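You operate a simulated robot arm through the tools that you are given. There is no shell and no other tool. Be economical: measure what you need, move in short steps, check, and stop when the job is done.

The job below is to be done with a simulated robot arm. You get a single attempt, and the scene is never put back.

Task
Fill the pet bowl about halfway from the clear jug, tip the rest away and mop the puddle.
Fine: bowl about half full; the rest into the big bowl; jug and blue cloth back where they stood.

Only the result counts: the job must be done as asked and must still hold three seconds after the hand-in. Knocking over, shifting, dropping, spilling or breaking anything else fails it. Flat cloth is picked up by pressing the open fingertips on it (5 to 10 N) and closing them slowly along it; thin cloth reads only 2 to 8 mm in the jaws.

Robot
A 6-joint arm with a two-finger parallel gripper, fixed in place. Base frame: the origin is at the foot of the arm, x ahead of it, y to its left, z up; the work surface is at about z = 910. Readings come in mm, degrees, newtons and seconds.
With the tool pointing down near the work surface it reaches from about 240 to 620 mm from the base axis. Its first joint turns from -66.0 to 66.0 degrees. Payload 2.7 kg.
The TCP is the grasp point between the finger pads, 23 mm short of the fingertips. In the tool frame z runs along the fingers and y along their closing line. Largest opening 94 mm; finger width 38, thickness 10; the body of the gripper, 54 by 96 mm, starts 39 mm behind the TCP.
Orientation is that of the tool frame in the base frame, as a unit quaternion [x, y, z, w]. With the fingers straight down and closing along the base's y, the tool's x points along the base's -x, its y along +y and its z along -z.

Tools
- The arm moves only by the tool move_arm. Its argument "increments" is a list of rows, each a list of 7 numbers: the shift along the tool's x, y, z in mm, then the turn, a rotation vector about the tool's x, y, z in degrees, then the closure in counts, from 0 (fully open) to 255 (shut). In form: [[x, y, z, wx, wy, wz, jaw], ...]. A call has 1 to 20 rows; each row is the pose to reach, as a shift and turn from the pose commanded when the call began, along the tool's axes at that moment. Each row takes 0.2 s and may step no farther than 50 mm and 8.6 degrees from the row before; otherwise, or with a gripper value out of range, the whole call is refused. A pose out of reach is approached as far as the arm can. The call stops where the force on the tool passes 40 N (or 10 N more than at its start, if that is more) or the arm is blocked; 0.2 s more then pass. The fingers move at their own pace (about 45 mm/s each) and stop on an object; they squeeze with about 26 N. The grip force told is the motor's: it shows also when the fingers shut on nothing. Time passes only in rows, and 0.2 s behind the last, so rows that repeat a pose let the fingers close. It gives the time, the measured TCP pose, the force on the tool (base axes), the opening and the grip force at its end, in the units of the frame above (readings bear some noise), and new pictures: "pictures" is both (left out), scene, wrist or none.
- Cameras (640 x 400 px; columns grow to the right, rows downward): "scene" is fixed at [78.3, -444.6, 1386.9]; the picture's right is [0.69, -0.72, 0.00], its down [-0.52, -0.50, -0.69] and it looks along [0.50, 0.48, -0.72] (base axes); focal length 214 px, centre (320, 200). "wrist" rides on the gripper at [-39, 0, -44] in the tool frame; the picture's right is [0.00, -1.00, 0.00], its down [0.97, 0.00, -0.24] and it looks along [0.24, 0.00, 0.97] (tool axes); focal length 218 px, centre (320, 200). There is no depth. A picture from a camera that has moved, and an enlarged one, comes with that camera's place and axes in the base frame and with its lens.
- inspect(camera, box): a new picture of the part [left, top, right, bottom] of that camera's present view, enlarged. It takes no simulated time.
- finish_job(): hands the job in; it is judged then, once.

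Go step by step. Nothing tells you positions but the pictures and the camera data: compare them with the known pose of the tool, close in by small moves and look again before you grip or let go. The budget is 120 turns and 150 pictures, counting those below and the enlarged ones. Unless the task says otherwise, let go and move clear before handing in, and close with one line.

The tools are called after "Emit:" by a JSON object that holds its "fn" and its "kwargs". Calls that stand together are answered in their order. move_arm: Moves the arm, as the interface text tells. Its arguments: {"type":"object","properties":{"increments":{"type":"array","items":{"type":"array","items":{"type":"number"}}},"pictures":{"type":"string","enum":["both","scene","wrist","none"]}},"required":["increments"]} The other tools are called the same way: inspect (camera, box) takes an enlarged picture of a part of a camera's view; finish_job () hands the job in.

At the start:

```text
clock: 0.0
eef_pos: [356.9, -35.2, 1261.6]
tool_rot: [0.001, 1.0, 0.0, 0.0]
contact_force: [0.8, 0.0, -0.5]
width: 93.8
grip_force: 0.0
```

scene: 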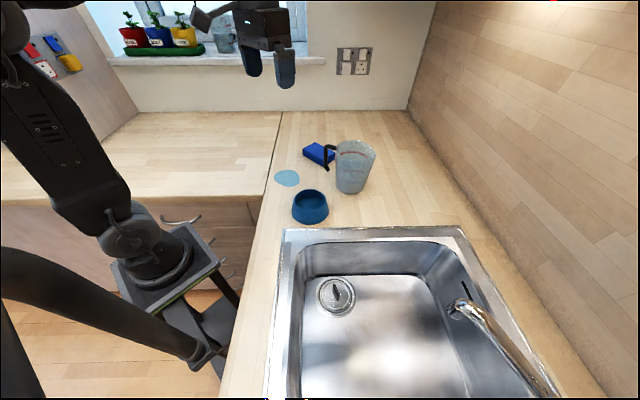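
wrist: 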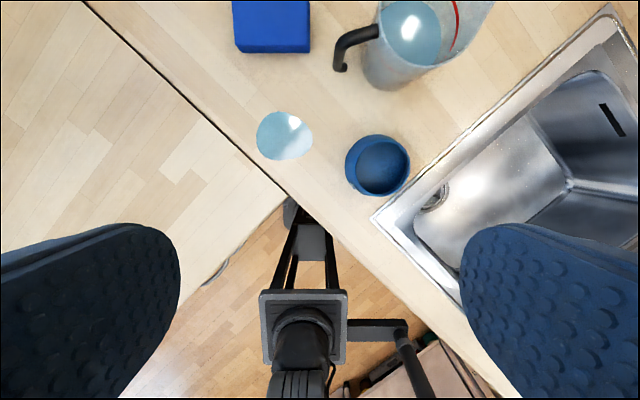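

I see a clear jug with water, a blue pet bowl, a puddle, a folded blue cloth and a sink (the "big bowl"). I'll enlarge both views first to measure.

Emit:
{"fn": "inspect", "kwargs": {"camera": "scene", "box": [250, 120, 410, 240]}}

Emit:
{"fn": "inspect", "kwargs": {"camera": "wrist", "box": [200, 0, 520, 220]}}

```text
3.33 times, centred on (330, 180) of scene
camera zoom: at [78.3, -444.6, 1386.9], right [0.69, -0.72, 0.0], down [-0.52, -0.5, -0.69], along [0.5, 0.48, -0.72], focal length 715 px, centre (287, 267)
```

zoom: 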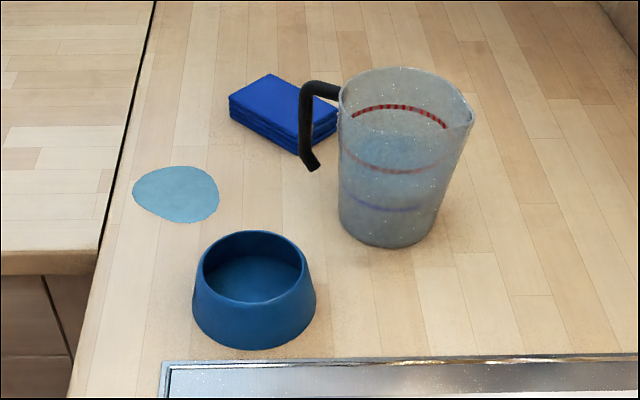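

```text
1.82 times, centred on (360, 110) of wrist
camera zoom: at [395.6, -35.4, 1305.5], right [0.0, -1.0, 0.0], down [-0.97, 0.0, 0.24], along [-0.24, 0.0, -0.97], focal length 397 px, centre (247, 364)
```

zoom: 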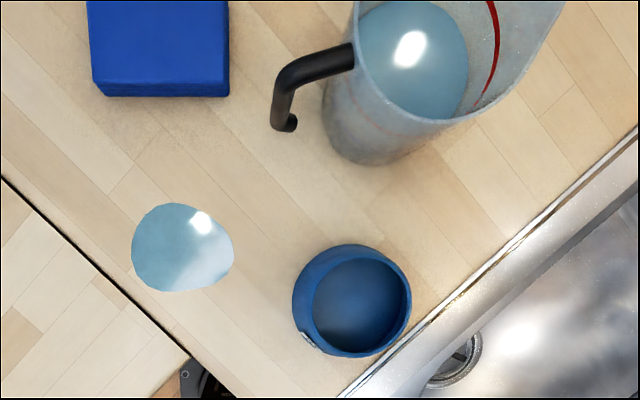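

The jug handle is near (507,-60,~1030), pointing roughly +y; the puddle is near (414,25), the bowl near (362,-131), and the sink lies beyond x+y<125. I'll turn the wrist about 80° and look at the jug from closer.

Emit:
{"fn": "move_arm", "kwargs": {"increments": [[-9, 3, 1, 0, 0, 8, 0], [-18, 6, 2, 0, 0, 16, 0], [-28, 9, 3, 0, 0, 24, 0], [-37, 12, 4, 0, 0, 32, 0], [-46, 15, 5, 0, 0, 40, 0], [-56, 18, 6, 0, 0, 48, 0], [-65, 21, 7, 0, 0, 56, 0], [-74, 24, 8, 0, 0, 64, 0], [-84, 27, 9, 0, 0, 72, 0], [-93, 30, 10, 0, 0, 80, 0]]}}

```text
clock: 2.2
eef_pos: [450.8, -5.7, 1252.0]
tool_rot: [0.643, 0.766, 0.001, 0.0]
contact_force: [-0.1, 0.8, -0.1]
width: 94.2
grip_force: 0.0
camera wrist: at [456.8, -43.3, 1296.6], right [-0.99, -0.17, 0.0], down [-0.17, 0.96, 0.24], along [-0.04, 0.24, -0.97], focal length 218 px, centre (320, 200)
```

scene: 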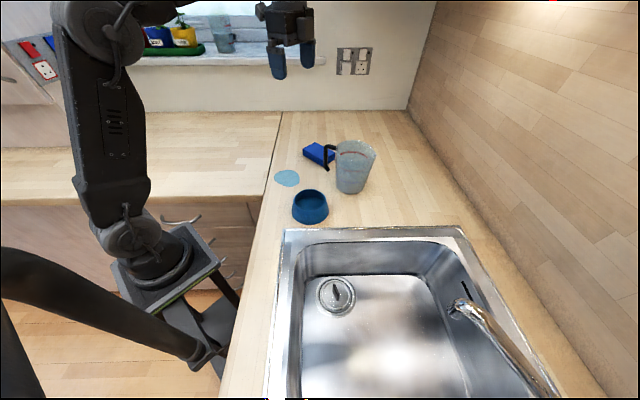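
wrist: 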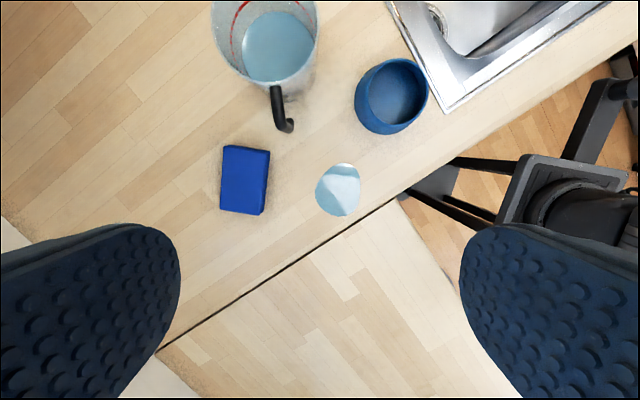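

The wrist is turned and the jug, handle and cloth are all visible. I'll enlarge to fix the handle geometry.

Emit:
{"fn": "inspect", "kwargs": {"camera": "wrist", "box": [180, 0, 380, 220]}}

```text
1.82 times, centred on (280, 110) of wrist
camera zoom: at [456.8, -43.3, 1296.6], right [-0.99, -0.17, 0.0], down [-0.17, 0.96, 0.24], along [-0.04, 0.24, -0.97], focal length 397 px, centre (393, 364)
```

zoom: 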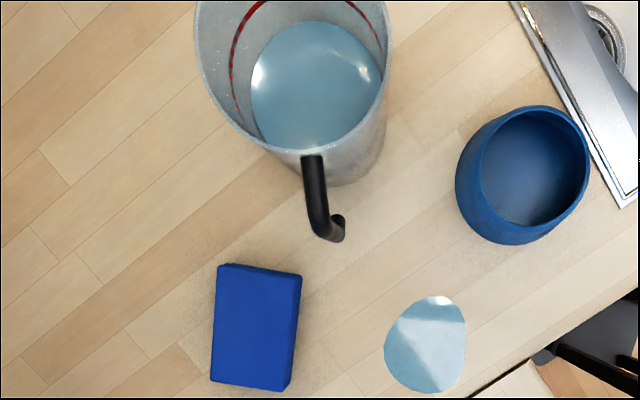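

The handle bar runs at about 10° off +y, corner near (509,-60,1024), matching my yaw. Next I'll tilt the tool 45° and go to a standoff in front of the handle corner.

Emit:
{"fn": "move_arm", "kwargs": {"increments": [[-2, 8, 30, 0, -7.5, 0, 0], [-4, 16, 60, 0, -15, 0, 0], [-5, 24, 90, 0, -22.5, 0, 0], [-7, 32, 120, 0, -30, 0, 0], [-9, 40, 150, 0, -37.5, 0, 0], [-11, 48, 177, 0, -45, 0, 0], [-11, 48, 177, 0, -45, 0, 0]]}}

```text
clock: 3.8
eef_pos: [498.5, -7.2, 1072.8]
tool_rot: [0.594, 0.707, -0.246, 0.294]
contact_force: [-0.7, 0.5, 0.3]
width: 94.0
grip_force: 0.1
camera wrist: at [497.1, -3.9, 1132.7], right [-0.98, -0.17, 0.0], down [-0.15, 0.84, -0.52], along [0.09, -0.51, -0.86], focal length 218 px, centre (320, 200)
```

scene: 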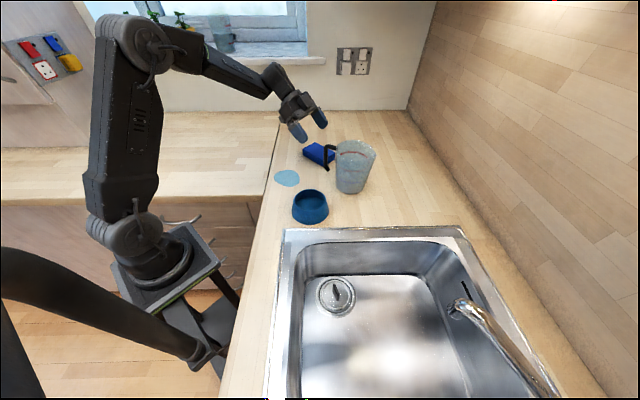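
wrist: 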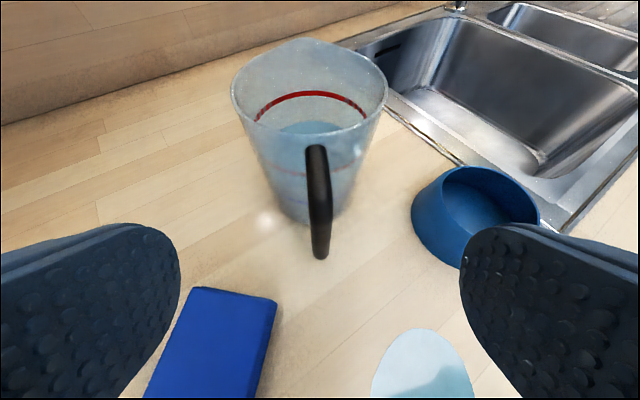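

The handle is nearly centred between the fingers. I'll enlarge to check the handle line and spout before approaching.

Emit:
{"fn": "inspect", "kwargs": {"camera": "wrist", "box": [210, 20, 420, 270]}}

Emit:
{"fn": "inspect", "kwargs": {"camera": "scene", "box": [270, 80, 400, 200]}}

```text
1.60 times, centred on (315, 145) of wrist
camera zoom: at [497.1, -3.9, 1132.7], right [-0.98, -0.17, 0.0], down [-0.15, 0.84, -0.52], along [0.09, -0.51, -0.86], focal length 349 px, centre (328, 288)
```

zoom: 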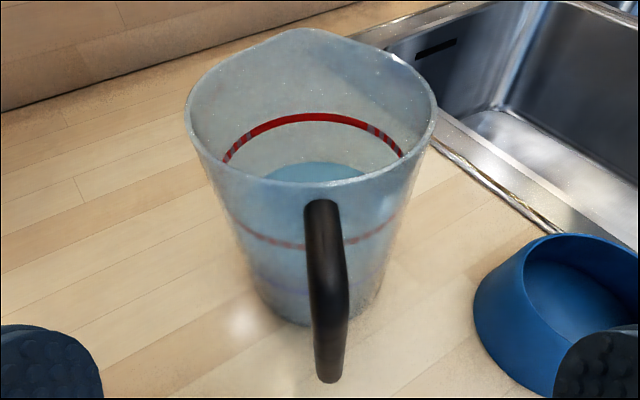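

```text
3.33 times, centred on (335, 140) of scene
camera zoom: at [78.3, -444.6, 1386.9], right [0.69, -0.72, 0.0], down [-0.52, -0.5, -0.69], along [0.5, 0.48, -0.72], focal length 715 px, centre (270, 400)
```

zoom: 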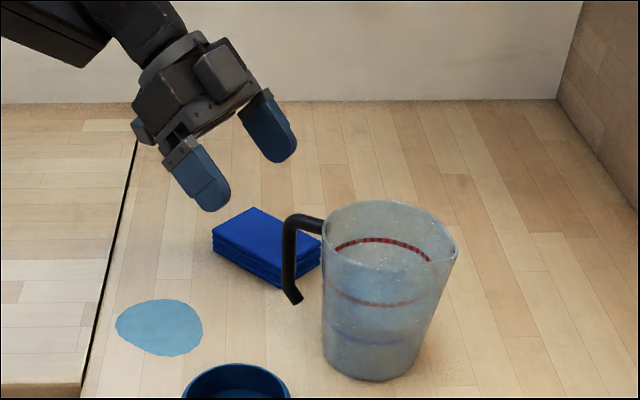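

The handle lies right in the tool's plane. I'll advance along the fingers most of the way and check.

Emit:
{"fn": "move_arm", "kwargs": {"increments": [[-2, 0, 15, 0, 0, 0, 0], [-4, 0, 30, 0, 0, 0, 0], [-5, 0, 45, 0, 0, 0, 0], [-6, 0, 60, 0, 0, 0, 0]]}}

```text
clock: 4.8
eef_pos: [505.4, -55.3, 1035.9]
tool_rot: [0.594, 0.707, -0.246, 0.293]
contact_force: [-0.1, -0.5, -0.8]
width: 93.9
grip_force: 0.0
camera wrist: at [505.7, -50.7, 1095.0], right [-0.98, -0.17, 0.0], down [-0.15, 0.84, -0.52], along [0.09, -0.51, -0.86], focal length 218 px, centre (320, 200)
```

scene: 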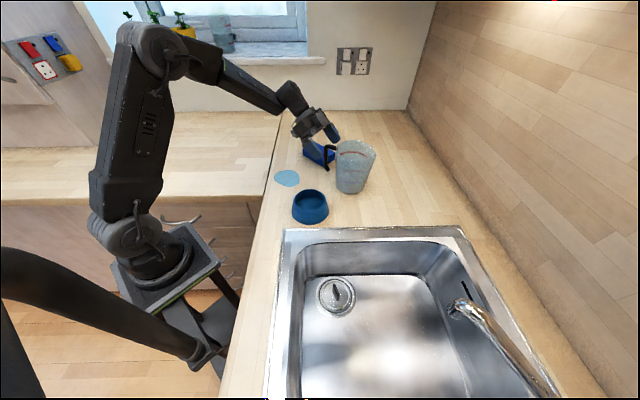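
wrist: 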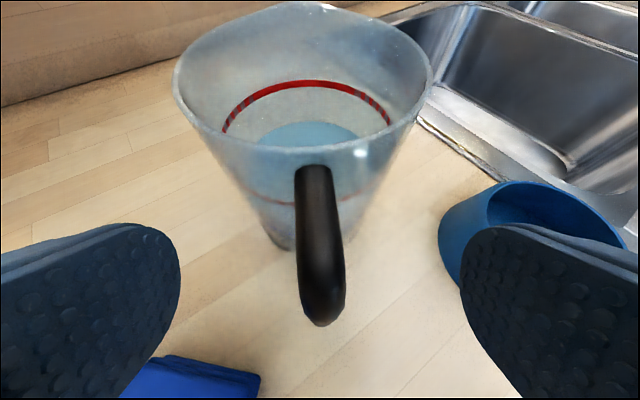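

Corner is about 12–15 mm ahead of the TCP and centred. I'll advance and close on it.

Emit:
{"fn": "move_arm", "kwargs": {"increments": [[-0.5, 0, 8, 0, 0, 0, 0], [-1, 0, 15, 0, 0, 0, 0], [-1, 0, 15, 0, 0, 0, 100], [-1, 0, 15, 0, 0, 0, 180], [-1, 0, 15, 0, 0, 0, 220], [-1, 0, 15, 0, 0, 0, 255], [-1, 0, 15, 0, 0, 0, 255], [-1, 0, 15, 0, 0, 0, 255]]}}

```text
clock: 6.6
eef_pos: [508.4, -65.7, 1025.6]
tool_rot: [0.594, 0.707, -0.247, 0.293]
contact_force: [-0.4, -0.2, 0.4]
width: 13.5
grip_force: 26.1
camera wrist: at [507.8, -61.5, 1084.9], right [-0.98, -0.17, 0.0], down [-0.15, 0.84, -0.52], along [0.09, -0.51, -0.86], focal length 218 px, centre (320, 200)
```

scene: 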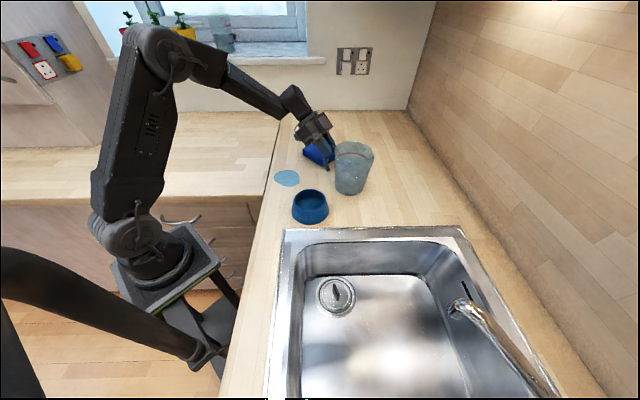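
wrist: 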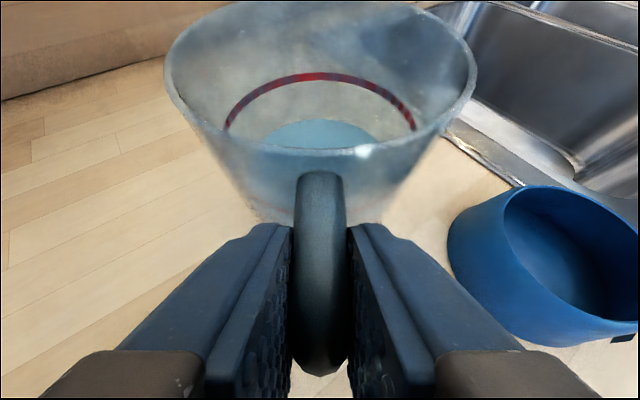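

Gripped, width 13.5 mm at TCP (508.4,-65.7,1025.6), which I'll use for the return. I'll lift 20 mm gently.

Emit:
{"fn": "move_arm", "kwargs": {"increments": [[-1.5, 0, -1.5, 0, 0, 0, 255], [-4, 0, -4, 0, 0, 0, 255], [-7, 0, -7, 0, 0, 0, 255], [-11, 0, -11, 0, 0, 0, 255], [-14, 0, -14, 0, 0, 0, 255], [-14, 0, -14, 0, 0, 0, 255]]}}

Emit:
{"fn": "inspect", "kwargs": {"camera": "scene", "box": [270, 80, 400, 240]}}

```text
clock: 8.0
eef_pos: [509.4, -63.0, 1045.3]
tool_rot: [0.594, 0.708, -0.246, 0.293]
contact_force: [0.5, 0.2, -5.7]
width: 13.9
grip_force: 26.1
camera wrist: at [508.1, -60.4, 1104.5], right [-0.98, -0.17, 0.0], down [-0.15, 0.84, -0.52], along [0.09, -0.51, -0.86], focal length 218 px, centre (320, 200)
```

scene: 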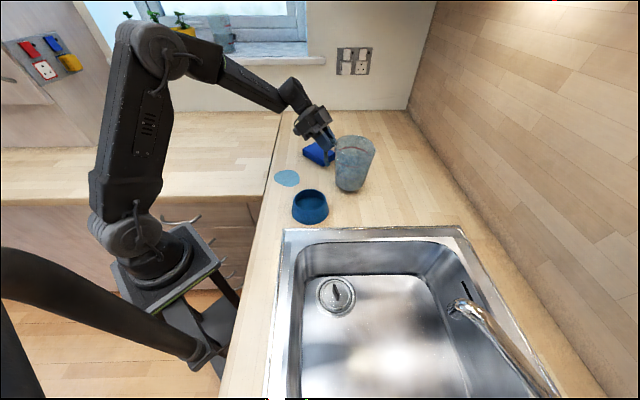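
wrist: 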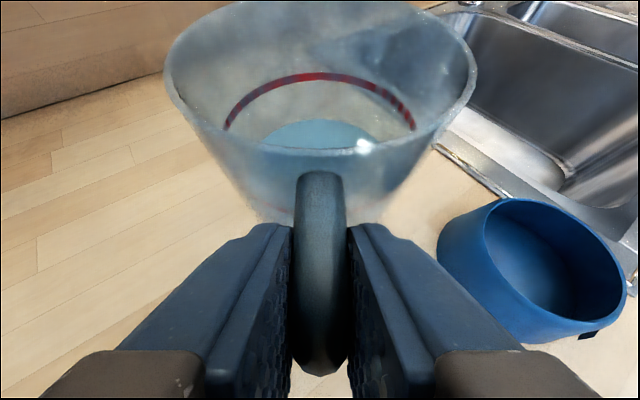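

```text
2.50 times, centred on (335, 160) of scene
camera zoom: at [78.4, -444.7, 1386.9], right [0.69, -0.72, 0.0], down [-0.52, -0.5, -0.69], along [0.5, 0.48, -0.72], focal length 536 px, centre (282, 300)
```

zoom: 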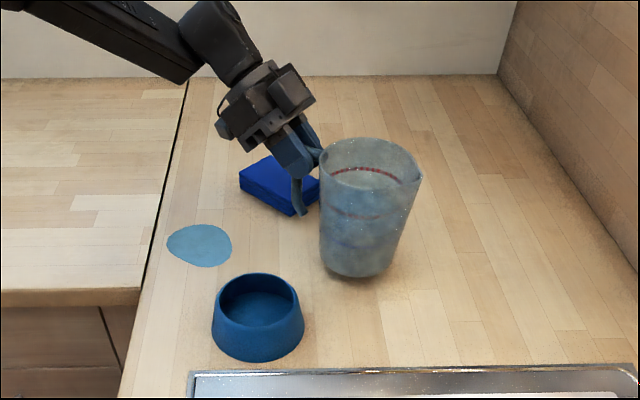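

The jug is held steadily (about 5.7 N). I'll lift clear and carry it upright to above the bowl, keeping the spout direction.

Emit:
{"fn": "move_arm", "kwargs": {"increments": [[-6, 0, -6, 0, 0, 0, 255], [-18, 0, -18, 0, 0, 0, 255], [-34, 0, -34, 0, 0, 0, 255], [-50, 0, -50, 0, 0, 0, 255], [-62, 0, -62, 0, 0, 0, 255], [-67, 0, -67, 0, 0, 0, 255], [-66, -4, -68, 0, 0, 0, 255], [-64, -12, -70, 0, 0, 0, 255], [-61, -24, -73, 0, 0, 0, 255], [-57, -39, -77, 0, 0, 0, 255], [-53, -54, -81, 0, 0, 0, 255], [-49, -69, -85, 0, 0, 0, 255], [-45, -84, -89, 0, 0, 0, 255], [-41, -99, -93, 0, 0, 0, 255], [-37, -114, -97, 0, 0, 0, 255], [-33, -129, -101, 0, 0, 0, 255], [-29, -143, -105, 0, 0, 0, 255], [-26, -155, -108, 0, 0, 0, 255], [-23, -163, -110, 0, 0, 0, 255], [-22, -166, -111, 0, 0, 0, 255]]}}

```text
clock: 12.2
eef_pos: [335.4, -31.3, 1138.6]
tool_rot: [0.594, 0.708, -0.246, 0.294]
contact_force: [0.7, -0.2, -4.9]
width: 13.9
grip_force: 25.8
camera wrist: at [334.1, -28.1, 1197.7], right [-0.98, -0.17, 0.0], down [-0.15, 0.84, -0.52], along [0.09, -0.51, -0.86], focal length 218 px, centre (320, 200)
```

scene: 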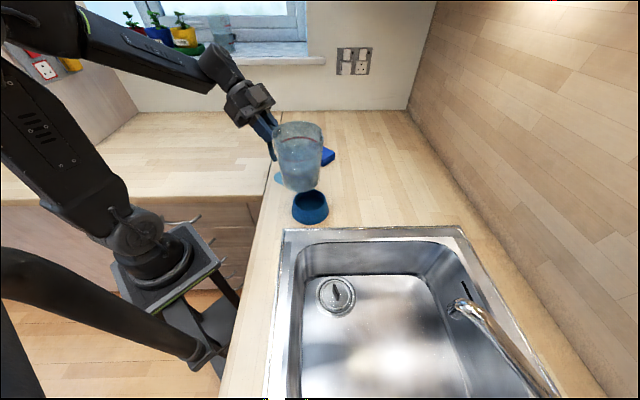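
wrist: 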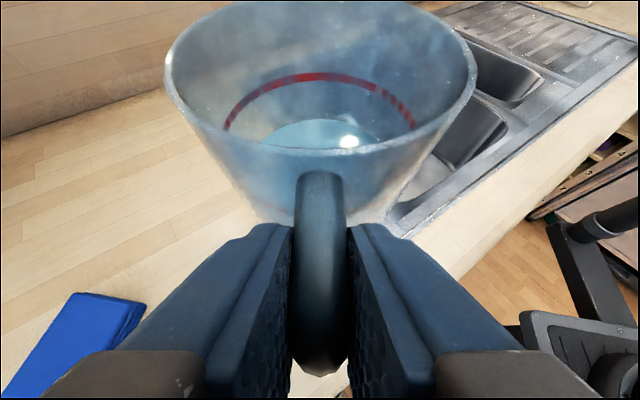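

The jug is upright in place with the sink's large basin being the near one. I'll tilt 44° about the axis perpendicular to the spout, which should be below the pouring angle.

Emit:
{"fn": "move_arm", "kwargs": {"increments": [[0, 0, 0, 0.12, 2, -0.13, 255], [0, 0, 0, 0.31, 5, -0.33, 255], [0, 0, 0, 0.56, 9, -0.6, 255], [0, 0, 0, 0.87, 14, -0.9, 255], [0, 0, 0, 1.2, 19, -1.2, 255], [0, 0, 0, 1.5, 24, -1.6, 255], [0, 0, 0, 1.8, 29, -1.9, 255], [0, 0, 0, 2.1, 34, -2.2, 255], [0, 0, 0, 2.4, 38, -2.5, 255], [0, 0, 0, 2.6, 42, -2.7, 255], [0, 0, 0, 2.7, 44, -2.9, 255], [0, 0, 0, 2.7, 44, -2.9, 255]]}}

Emit:
{"fn": "inspect", "kwargs": {"camera": "scene", "box": [230, 90, 390, 240]}}

```text
clock: 14.8
eef_pos: [335.3, -32.2, 1140.2]
tool_rot: [0.631, 0.775, -0.029, -0.013]
contact_force: [-0.5, 0.0, -5.5]
width: 13.9
grip_force: 25.3
camera wrist: at [344.5, -69.2, 1184.8], right [-0.98, -0.2, 0.06], down [-0.18, 0.96, 0.22], along [-0.1, 0.21, -0.97], focal length 218 px, centre (320, 200)
```

scene: 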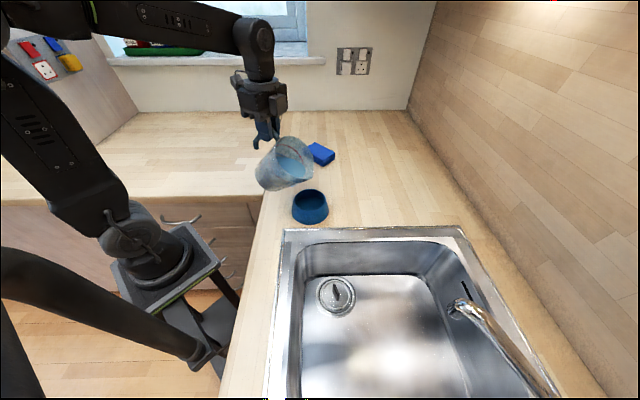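
wrist: 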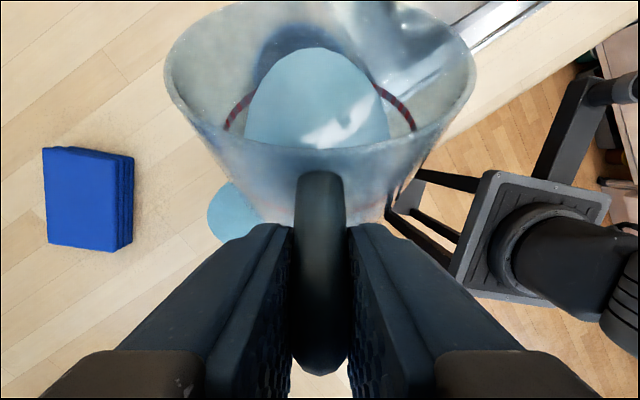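

```text
2.67 times, centred on (310, 165) of scene
camera zoom: at [78.3, -444.7, 1386.9], right [0.69, -0.72, 0.0], down [-0.52, -0.5, -0.69], along [0.5, 0.48, -0.72], focal length 572 px, centre (347, 293)
```

zoom: 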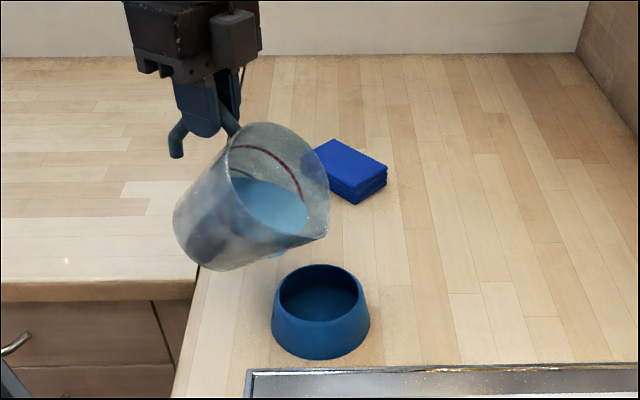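

The spout tip is about at (362,-150,1040) and the water is not yet at the lip. I'll go on in small tilts and watch.

Emit:
{"fn": "move_arm", "kwargs": {"increments": [[0, 0, 0, 0.12, 2, -0.13, 255], [0, 0, 0, 0.25, 4, -0.26, 255], [0, 0, 0, 0.37, 6, -0.39, 255], [0, 0, 0, 0.5, 8, -0.52, 255], [0, 0, 0, 0.5, 8, -0.52, 255]], "pictures": "none"}}

Emit:
{"fn": "inspect", "kwargs": {"camera": "scene", "box": [230, 90, 390, 240]}}

```text
clock: 16.0
eef_pos: [335.0, -31.1, 1139.8]
tool_rot: [0.629, 0.774, 0.012, -0.07]
contact_force: [0.1, 0.2, -5.4]
width: 13.6
grip_force: 26.4
```

```text
2.67 times, centred on (310, 165) of scene
camera zoom: at [78.3, -444.7, 1386.9], right [0.69, -0.72, 0.0], down [-0.52, -0.5, -0.69], along [0.5, 0.48, -0.72], focal length 572 px, centre (347, 293)
```

zoom: 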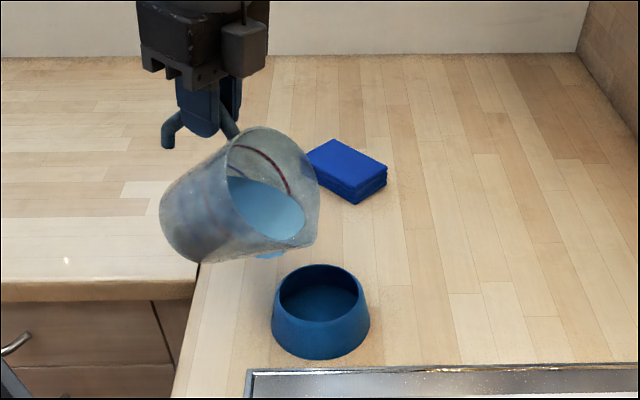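

Water is close to the lip and the tip sits over the bowl. Another 3°, then look.

Emit:
{"fn": "move_arm", "kwargs": {"increments": [[0, 0, 0, 0.06, 1, -0.07, 255], [0, 0, 0, 0.12, 2, -0.13, 255], [0, 0, 0, 0.19, 3, -0.2, 255], [0, 0, 0, 0.19, 3, -0.2, 255]], "pictures": "none"}}

Emit:
{"fn": "inspect", "kwargs": {"camera": "scene", "box": [230, 90, 390, 240]}}

```text
clock: 17.0
eef_pos: [334.0, -31.7, 1139.1]
tool_rot: [0.627, 0.773, 0.028, -0.092]
contact_force: [-0.8, 0.5, -5.8]
width: 13.9
grip_force: 26.2
```

```text
2.67 times, centred on (310, 165) of scene
camera zoom: at [78.3, -444.6, 1386.9], right [0.69, -0.72, 0.0], down [-0.52, -0.5, -0.69], along [0.5, 0.48, -0.72], focal length 572 px, centre (347, 293)
```

zoom: 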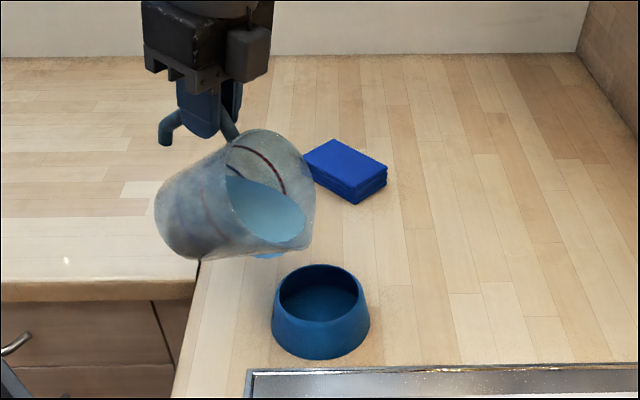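

Still no flow. I tilt 3° further (58°).

Emit:
{"fn": "move_arm", "kwargs": {"increments": [[0, 0, 0, 0.06, 1, -0.07, 255], [0, 0, 0, 0.12, 2, -0.13, 255], [0, 0, 0, 0.19, 3, -0.2, 255], [0, 0, 0, 0.19, 3, -0.2, 255]], "pictures": "none"}}

Emit:
{"fn": "inspect", "kwargs": {"camera": "scene", "box": [250, 130, 350, 230]}}

```text
clock: 18.0
eef_pos: [334.6, -31.8, 1138.7]
tool_rot: [0.624, 0.772, 0.043, -0.112]
contact_force: [-0.6, -0.6, -4.4]
width: 13.6
grip_force: 26.2
```

```text
4.00 times, centred on (300, 180) of scene
camera zoom: at [78.3, -444.6, 1386.9], right [0.69, -0.72, 0.0], down [-0.52, -0.5, -0.69], along [0.5, 0.48, -0.72], focal length 858 px, centre (400, 280)
```

zoom: 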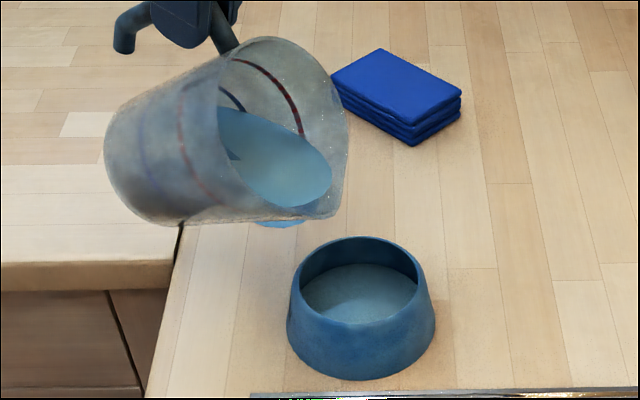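

Water has now flowed into the bowl, so I'll tilt back at once and measure the level.

Emit:
{"fn": "move_arm", "kwargs": {"increments": [[0, 0, 0, -0.37, -6, 0.39, 255], [0, 0, 0, -0.74, -12, 0.78, 255], [0, 0, 0, -0.87, -14, 0.9, 255], [0, 0, 0, -0.87, -14, 0.9, 255], [0, 0, 0, -0.87, -14, 0.9, 255]], "pictures": "none"}}

Emit:
{"fn": "inspect", "kwargs": {"camera": "scene", "box": [270, 170, 350, 230]}}

```text
clock: 19.2
eef_pos: [335.5, -32.1, 1139.9]
tool_rot: [0.631, 0.775, -0.03, -0.012]
contact_force: [-0.5, 0.2, -5.0]
width: 13.8
grip_force: 26.1
```

```text
6.67 times, centred on (310, 200) of scene
camera zoom: at [78.3, -444.6, 1386.9], right [0.69, -0.72, 0.0], down [-0.52, -0.5, -0.69], along [0.5, 0.48, -0.72], focal length 1430 px, centre (387, 200)
```

zoom: 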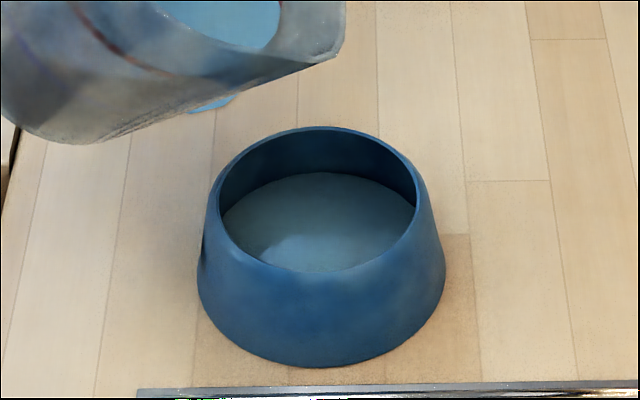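

The bowl holds some water; the level seems about 25 mm below the rim. I'll compare with the original crop and take several weight readings.

Emit:
{"fn": "inspect", "kwargs": {"camera": "scene", "box": [250, 120, 410, 240]}}

Emit:
{"fn": "move_arm", "kwargs": {"increments": [[0, 0, 0, 0, 0, 0, 255]], "pictures": "none"}}

Emit:
{"fn": "move_arm", "kwargs": {"increments": [[0, 0, 0, 0, 0, 0, 255]], "pictures": "none"}}

Emit:
{"fn": "move_arm", "kwargs": {"increments": [[0, 0, 0, 0, 0, 0, 255]], "pictures": "none"}}

Emit:
{"fn": "move_arm", "kwargs": {"increments": [[0, 0, 0, 0, 0, 0, 255]], "pictures": "wrist"}}

```text
3.33 times, centred on (330, 180) of scene
camera zoom: at [78.3, -444.6, 1386.9], right [0.69, -0.72, 0.0], down [-0.52, -0.5, -0.69], along [0.5, 0.48, -0.72], focal length 715 px, centre (287, 267)
```

zoom: 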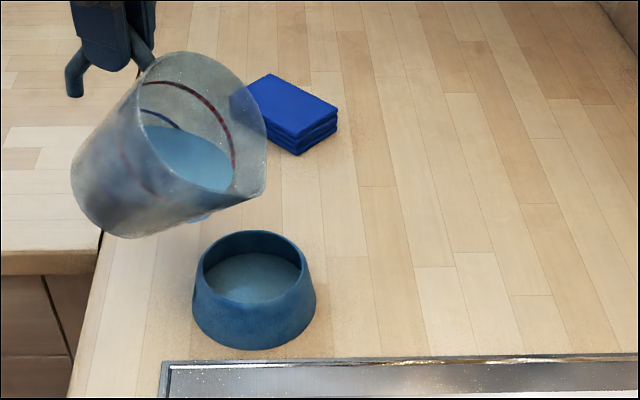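

```text
clock: 19.6
eef_pos: [334.1, -32.3, 1140.7]
tool_rot: [0.632, 0.775, -0.03, -0.013]
contact_force: [-0.3, 0.5, -5.1]
width: 14.1
grip_force: 26.3
```

```text
clock: 20.0
eef_pos: [335.8, -32.5, 1139.2]
tool_rot: [0.631, 0.775, -0.029, -0.013]
contact_force: [0.1, 1.1, -4.3]
width: 14.2
grip_force: 25.9
```

```text
clock: 20.4
eef_pos: [336.0, -32.2, 1139.4]
tool_rot: [0.631, 0.775, -0.029, -0.013]
contact_force: [-0.7, -0.4, -4.5]
width: 13.8
grip_force: 25.9
```

```text
clock: 20.8
eef_pos: [335.6, -31.2, 1139.6]
tool_rot: [0.631, 0.775, -0.028, -0.014]
contact_force: [-0.3, -0.1, -4.8]
width: 13.8
grip_force: 26.4
camera wrist: at [345.5, -69.4, 1185.0], right [-0.98, -0.2, 0.06], down [-0.18, 0.96, 0.22], along [-0.1, 0.21, -0.97], focal length 218 px, centre (320, 200)
```

wrist: 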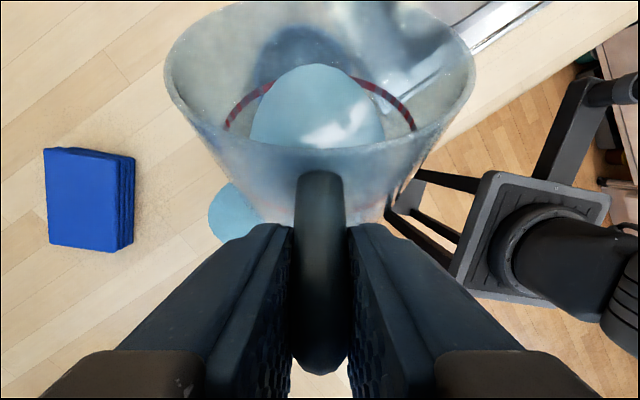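

From the weight drop and jug level I estimate about 70 mL poured, with the water surface roughly 25 mm below the rim, a bit under half. I'll tilt again cautiously to add a little more.

Emit:
{"fn": "move_arm", "kwargs": {"increments": [[-2, 0, 0, 0.25, 4, -0.26, 255], [-5, 0, 0, 0.5, 8, -0.52, 255], [-8, 0, 0, 0.7, 11, -0.72, 255], [-8, 0, 0, 0.8, 13, -0.85, 255]], "pictures": "none"}}

Emit:
{"fn": "inspect", "kwargs": {"camera": "scene", "box": [260, 140, 350, 230]}}

```text
clock: 21.8
eef_pos: [336.3, -40.0, 1140.0]
tool_rot: [0.624, 0.773, 0.037, -0.106]
contact_force: [-0.1, -0.2, -4.0]
width: 13.6
grip_force: 25.6
```

```text
4.44 times, centred on (305, 185) of scene
camera zoom: at [78.3, -444.7, 1386.9], right [0.69, -0.72, 0.0], down [-0.52, -0.5, -0.69], along [0.5, 0.48, -0.72], focal length 953 px, centre (387, 267)
```

zoom: 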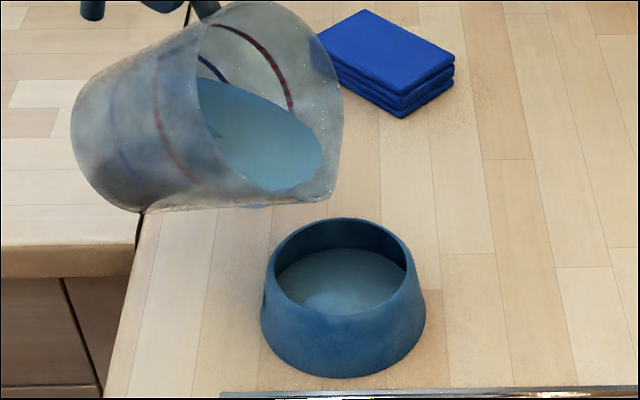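

Not flowing yet at 57°. I step to 58.5° and look again.

Emit:
{"fn": "move_arm", "kwargs": {"increments": [[0, 0, 0, 0.09, 1.5, -0.1, 255]], "pictures": "none"}}

Emit:
{"fn": "inspect", "kwargs": {"camera": "scene", "box": [260, 140, 350, 230]}}

```text
clock: 22.2
eef_pos: [336.8, -39.5, 1139.6]
tool_rot: [0.624, 0.771, 0.046, -0.116]
contact_force: [-0.2, 0.1, -5.3]
width: 14.0
grip_force: 26.0
```

```text
4.44 times, centred on (305, 185) of scene
camera zoom: at [78.3, -444.6, 1386.9], right [0.69, -0.72, 0.0], down [-0.52, -0.5, -0.69], along [0.5, 0.48, -0.72], focal length 953 px, centre (387, 267)
```

zoom: 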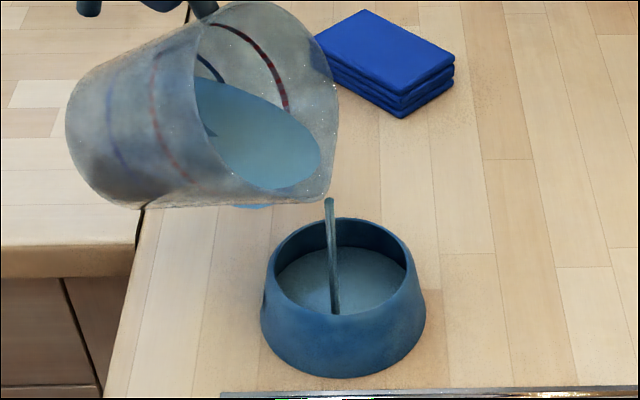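

A thin stream is landing inside the bowl. I hold this pose briefly.

Emit:
{"fn": "move_arm", "kwargs": {"increments": [[0, 0, 0, 0, 0, 0, 255]], "pictures": "none"}}

Emit:
{"fn": "inspect", "kwargs": {"camera": "scene", "box": [270, 170, 350, 230]}}

```text
clock: 22.6
eef_pos: [336.5, -39.2, 1138.4]
tool_rot: [0.624, 0.772, 0.044, -0.116]
contact_force: [1.0, 0.1, -4.7]
width: 14.0
grip_force: 26.0
```

```text
6.67 times, centred on (310, 200) of scene
camera zoom: at [78.3, -444.6, 1386.9], right [0.69, -0.72, 0.0], down [-0.52, -0.5, -0.69], along [0.5, 0.48, -0.72], focal length 1430 px, centre (387, 200)
```

zoom: 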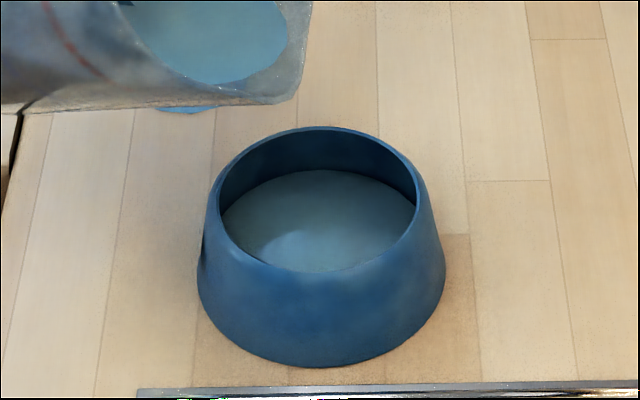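

Flow stopped by itself; level rose about 2 mm. I tilt 2.5° more.

Emit:
{"fn": "move_arm", "kwargs": {"increments": [[0, 0, 0, 0.08, 1.3, -0.08, 255], [0, 0, 0, 0.16, 2.5, -0.16, 255], [0, 0, 0, 0.16, 2.5, -0.16, 255]], "pictures": "none"}}

Emit:
{"fn": "inspect", "kwargs": {"camera": "scene", "box": [270, 170, 350, 230]}}

```text
clock: 23.4
eef_pos: [336.3, -39.6, 1138.3]
tool_rot: [0.62, 0.771, 0.058, -0.134]
contact_force: [-0.2, 0.3, -4.5]
width: 13.9
grip_force: 26.3
```

```text
6.67 times, centred on (310, 200) of scene
camera zoom: at [78.3, -444.6, 1386.9], right [0.69, -0.72, 0.0], down [-0.52, -0.5, -0.69], along [0.5, 0.48, -0.72], focal length 1430 px, centre (387, 200)
```

zoom: 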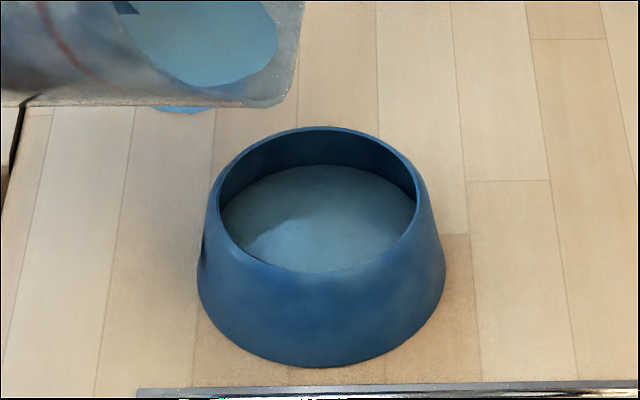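

Now about 20 mm below the rim. One last small addition of 1.3°.

Emit:
{"fn": "move_arm", "kwargs": {"increments": [[0, 0, 0, 0.08, 1.3, -0.08, 255], [0, 0, 0, 0.08, 1.3, -0.08, 255], [0, 0, 0, 0.08, 1.3, -0.08, 255]], "pictures": "none"}}

Emit:
{"fn": "inspect", "kwargs": {"camera": "scene", "box": [270, 170, 350, 230]}}

```text
clock: 24.2
eef_pos: [337.5, -41.3, 1140.1]
tool_rot: [0.621, 0.768, 0.064, -0.141]
contact_force: [0.4, 0.0, -3.7]
width: 13.8
grip_force: 26.2
```

```text
6.67 times, centred on (310, 200) of scene
camera zoom: at [78.3, -444.6, 1386.9], right [0.69, -0.72, 0.0], down [-0.52, -0.5, -0.69], along [0.5, 0.48, -0.72], focal length 1430 px, centre (387, 200)
```

zoom: 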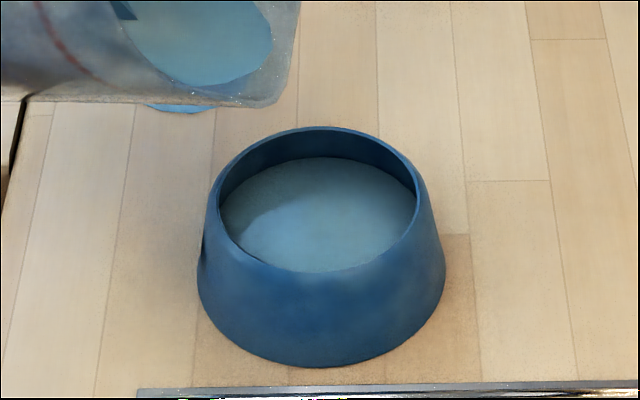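

Level is now about 15 mm below the rim, roughly half, so I stop pouring and tilt back.

Emit:
{"fn": "move_arm", "kwargs": {"increments": [[0, 0, 0, -0.37, -6, 0.39, 255], [0, 0, 0, -0.8, -13, 0.85, 255], [0, 0, 0, -1.24, -20, 1.3, 255], [0, 0, 0, -1.6, -26, 1.7, 255], [0, 0, 0, -1.9, -31, 2, 255], [0, 0, 0, -2.2, -35, 2.3, 255], [0, 0, 0, -2.4, -38, 2.5, 255], [0, 0, 0, -2.4, -38, 2.5, 255]], "pictures": "scene"}}

Emit:
{"fn": "inspect", "kwargs": {"camera": "scene", "box": [270, 170, 350, 230]}}

```text
clock: 26.0
eef_pos: [336.9, -39.5, 1139.6]
tool_rot: [0.627, 0.758, -0.129, 0.127]
contact_force: [-0.7, -0.3, -4.3]
width: 13.7
grip_force: 26.0
```

scene: 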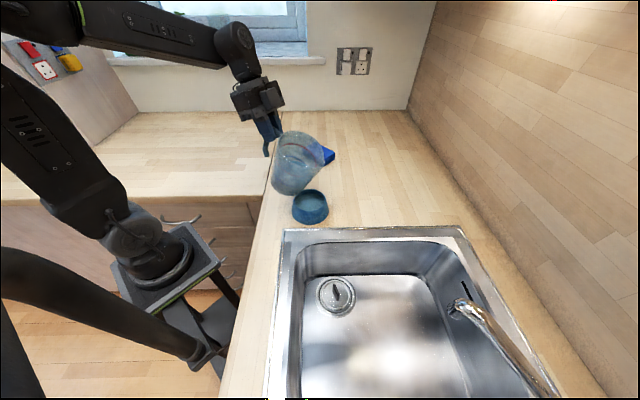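

```text
6.67 times, centred on (310, 200) of scene
camera zoom: at [78.3, -444.7, 1386.9], right [0.69, -0.72, 0.0], down [-0.52, -0.5, -0.69], along [0.5, 0.48, -0.72], focal length 1430 px, centre (387, 200)
```

zoom: 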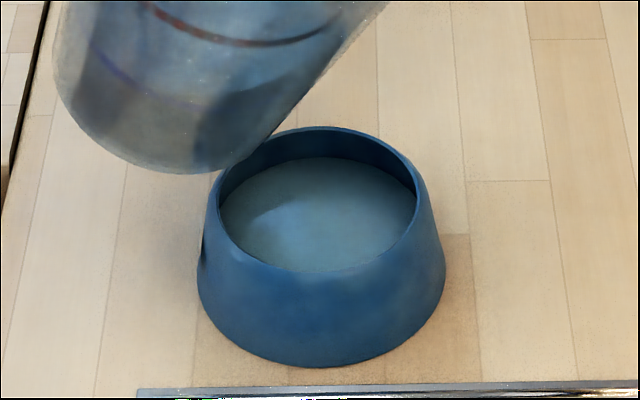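

Bowl is done. Now I lift slightly and carry the jug over the big basin, target TCP (293,-285,1165).

Emit:
{"fn": "move_arm", "kwargs": {"increments": [[-4, 0, -10, 0, 0, 0, 255], [-9, -1, -23, 0, 0, 0, 255], [-13, -3, -22, 0, 0, 0, 255], [-22, -6, -18, 0, 0, 0, 255], [-35, -11, -13, 0, 0, 0, 255], [-52, -18, -6, 0, 0, 0, 255], [-70, -25, 1, 0, 0, 0, 255], [-88, -33, 8, 0, 0, 0, 255], [-106, -40, 15, 0, 0, 0, 255], [-124, -47, 22, 0, 0, 0, 255], [-142, -54, 29, 0, 0, 0, 255], [-160, -62, 36, 0, 0, 0, 255], [-178, -69, 43, 0, 0, 0, 255], [-196, -76, 50, 0, 0, 0, 255], [-210, -82, 56, 0, 0, 0, 255], [-220, -86, 60, 0, 0, 0, 255], [-226, -89, 62, 0, 0, 0, 255]]}}

```text
clock: 29.6
eef_pos: [292.9, -285.3, 1165.5]
tool_rot: [0.626, 0.759, -0.128, 0.127]
contact_force: [0.8, -0.4, -4.6]
width: 13.8
grip_force: 25.7
camera wrist: at [298.8, -305.9, 1221.5], right [-0.98, -0.18, 0.04], down [-0.19, 0.98, -0.12], along [-0.01, -0.12, -0.99], focal length 218 px, centre (320, 200)
```

scene: 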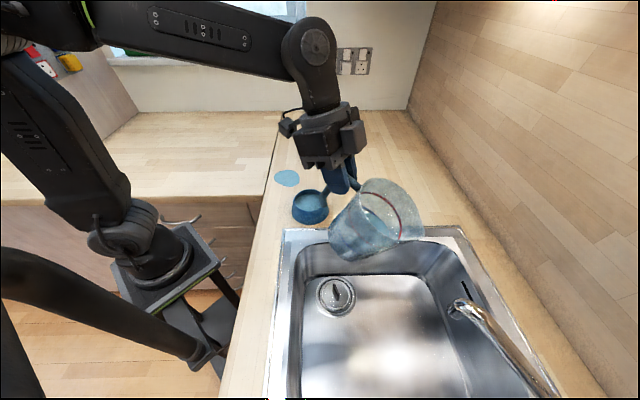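
wrist: 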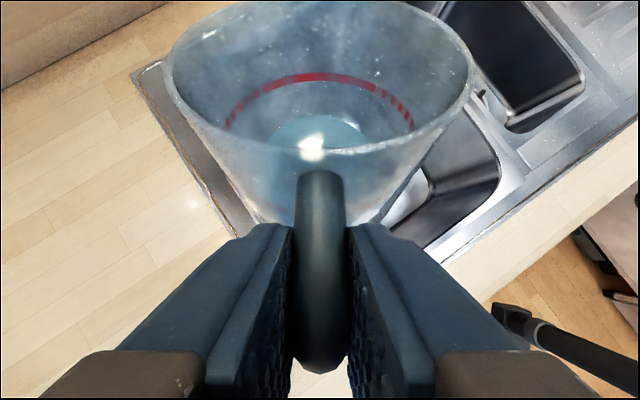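

The jug is over the big basin. I'll tilt to about 64° while lowering a bit, so the water starts to flow into the basin.

Emit:
{"fn": "move_arm", "kwargs": {"increments": [[1, 0, 3, 0.25, 4, -0.26, 255], [4, 0, 9, 0.56, 9, -0.6, 255], [7, 0, 18, 0.87, 14, -0.9, 255], [10, 1, 27, 1.2, 19, -1.2, 255], [13, 1, 34, 1.5, 24, -1.6, 255], [14, 1, 37, 1.8, 29, -1.9, 255], [14, 1, 37, 2.1, 34, -2.2, 255], [14, 1, 37, 2.3, 37, -2.4, 255], [14, 1, 37, 2.5, 40, -2.6, 255]], "pictures": "scene"}}

```text
clock: 31.6
eef_pos: [291.9, -285.8, 1124.9]
tool_rot: [0.617, 0.767, 0.076, -0.157]
contact_force: [0.1, -0.6, -4.0]
width: 13.7
grip_force: 26.4
```

scene: 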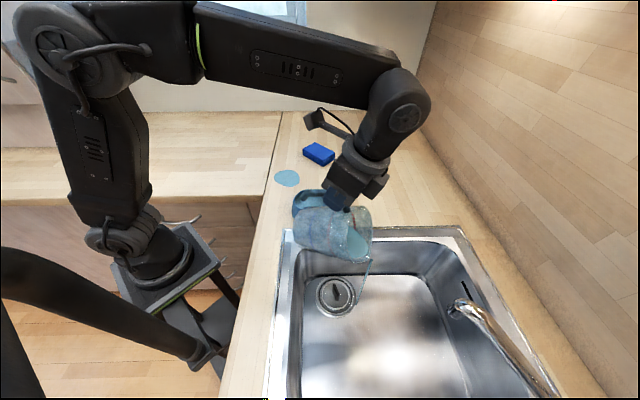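

A stream is falling well into the basin near the drain. I continue tilting to about 100°, shifting forward to keep the lip over the basin.

Emit:
{"fn": "move_arm", "kwargs": {"increments": [[-5, 0, -2, 0.12, 2, -0.13, 255], [-10, 0, -4, 0.25, 4, -0.26, 255], [-14, 0, -5, 0.43, 7, -0.46, 255], [-19, 0, -7, 0.62, 10, -0.65, 255], [-23, 0, -8, 0.81, 13, -0.85, 255], [-28, 0, -10, 1, 16, -1.04, 255], [-33, 0, -12, 1.18, 19, -1.24, 255], [-37, 0, -13, 1.37, 22, -1.43, 255], [-42, 0, -15, 1.55, 25, -1.63, 255], [-42, 0, -15, 1.74, 28, -1.83, 255], [-42, 0, -15, 1.92, 31, -2.02, 255], [-42, 0, -15, 2.1, 34, -2.2, 255], [-42, 0, -15, 2.3, 37, -2.4, 255]]}}

Emit:
{"fn": "inspect", "kwargs": {"camera": "scene", "box": [270, 150, 430, 330]}}

```text
clock: 34.4
eef_pos: [273.3, -266.1, 1049.6]
tool_rot: [0.545, 0.692, 0.254, -0.399]
contact_force: [-0.6, 0.3, -1.5]
width: 13.8
grip_force: 26.1
out of reach, approached as far as the arm can: row 7, 8, 9, 10, 11, 12, 13
camera wrist: at [287.7, -322.9, 1043.0], right [-0.96, -0.28, 0.08], down [-0.02, 0.35, 0.94], along [-0.29, 0.9, -0.34], focal length 218 px, centre (320, 200)
```

scene: 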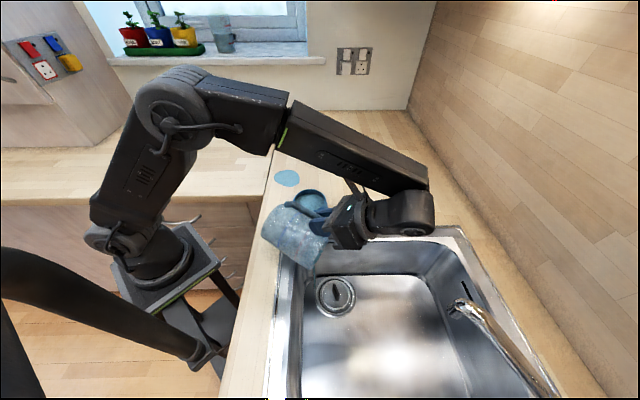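
wrist: 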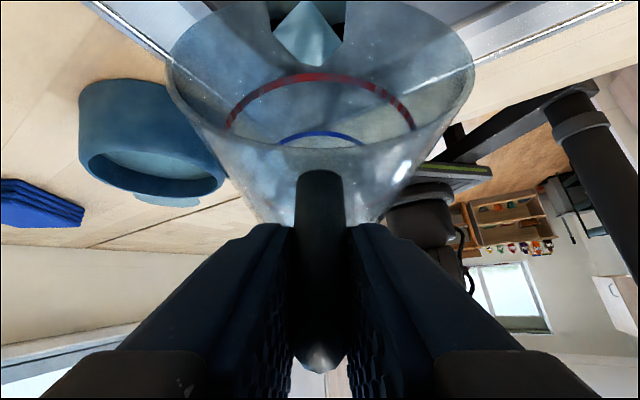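

```text
2.22 times, centred on (350, 240) of scene
camera zoom: at [78.3, -444.7, 1386.9], right [0.69, -0.72, 0.0], down [-0.52, -0.5, -0.69], along [0.5, 0.48, -0.72], focal length 477 px, centre (253, 111)
```

zoom: 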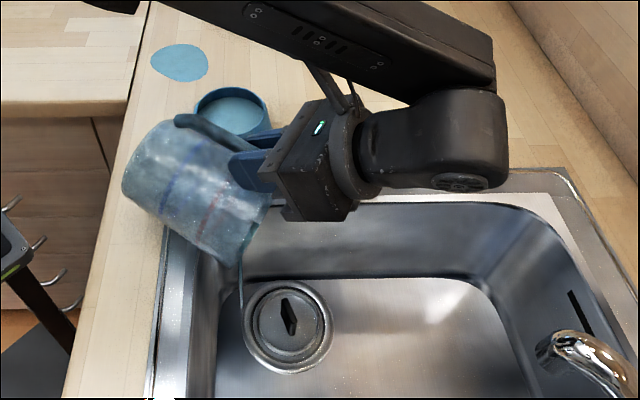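

The tilt reached about 101°, though the position was limited by reach (TCP sits lower, but touch-free), and the last trickle drops into the basin. I hold to let it drain.

Emit:
{"fn": "move_arm", "kwargs": {"increments": [[0, 0, 0, 0, 0, 0, 255], [0, 0, 0, 0, 0, 0, 255], [0, 0, 0, 0, 0, 0, 255], [0, 0, 0, 0, 0, 0, 255], [0, 0, 0, 0, 0, 0, 255]], "pictures": "wrist"}}

Emit:
{"fn": "inspect", "kwargs": {"camera": "scene", "box": [260, 160, 380, 300]}}

```text
clock: 35.6
eef_pos: [272.3, -267.7, 1050.5]
tool_rot: [0.546, 0.692, 0.254, -0.398]
contact_force: [0.2, -0.7, -1.5]
width: 13.8
grip_force: 26.3
camera wrist: at [287.8, -323.1, 1043.1], right [-0.96, -0.28, 0.08], down [-0.02, 0.35, 0.94], along [-0.29, 0.9, -0.34], focal length 218 px, centre (320, 200)
```

wrist: 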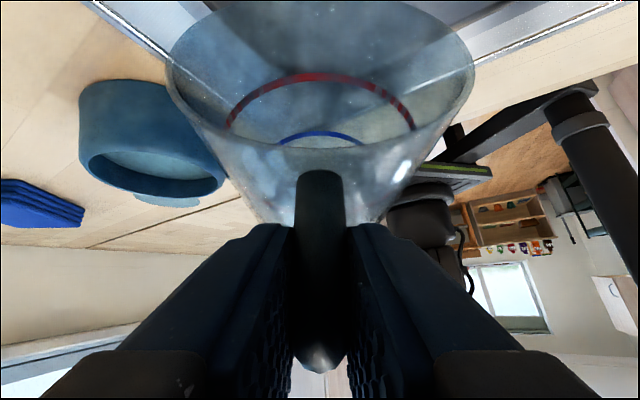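

```text
2.86 times, centred on (320, 230) of scene
camera zoom: at [78.3, -444.7, 1386.9], right [0.69, -0.72, 0.0], down [-0.52, -0.5, -0.69], along [0.5, 0.48, -0.72], focal length 613 px, centre (320, 114)
```

zoom: 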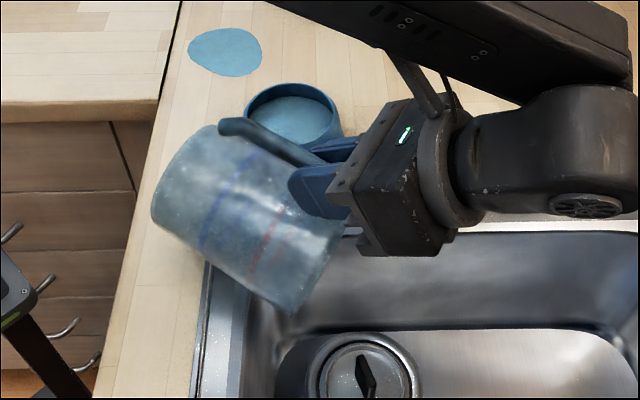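

The jug is empty. I back out with a lift combined with a partial tilt-back, then check the pose.

Emit:
{"fn": "move_arm", "kwargs": {"increments": [[8, -1, -5, -0.12, -2, 0.13, 255], [17, -2, -11, -0.25, -4, 0.26, 255], [25, -2, -17, -0.37, -6, 0.39, 255], [33, -3, -22, -0.5, -8, 0.52, 255], [42, -4, -28, -0.62, -10, 0.65, 255]], "pictures": "scene"}}

```text
clock: 36.8
eef_pos: [272.1, -267.3, 1105.3]
tool_rot: [0.57, 0.719, 0.207, -0.339]
contact_force: [-0.1, -0.5, -1.1]
width: 13.8
grip_force: 25.9
```

scene: 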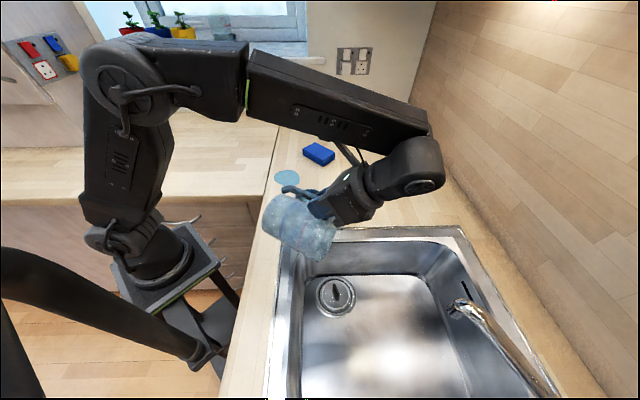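

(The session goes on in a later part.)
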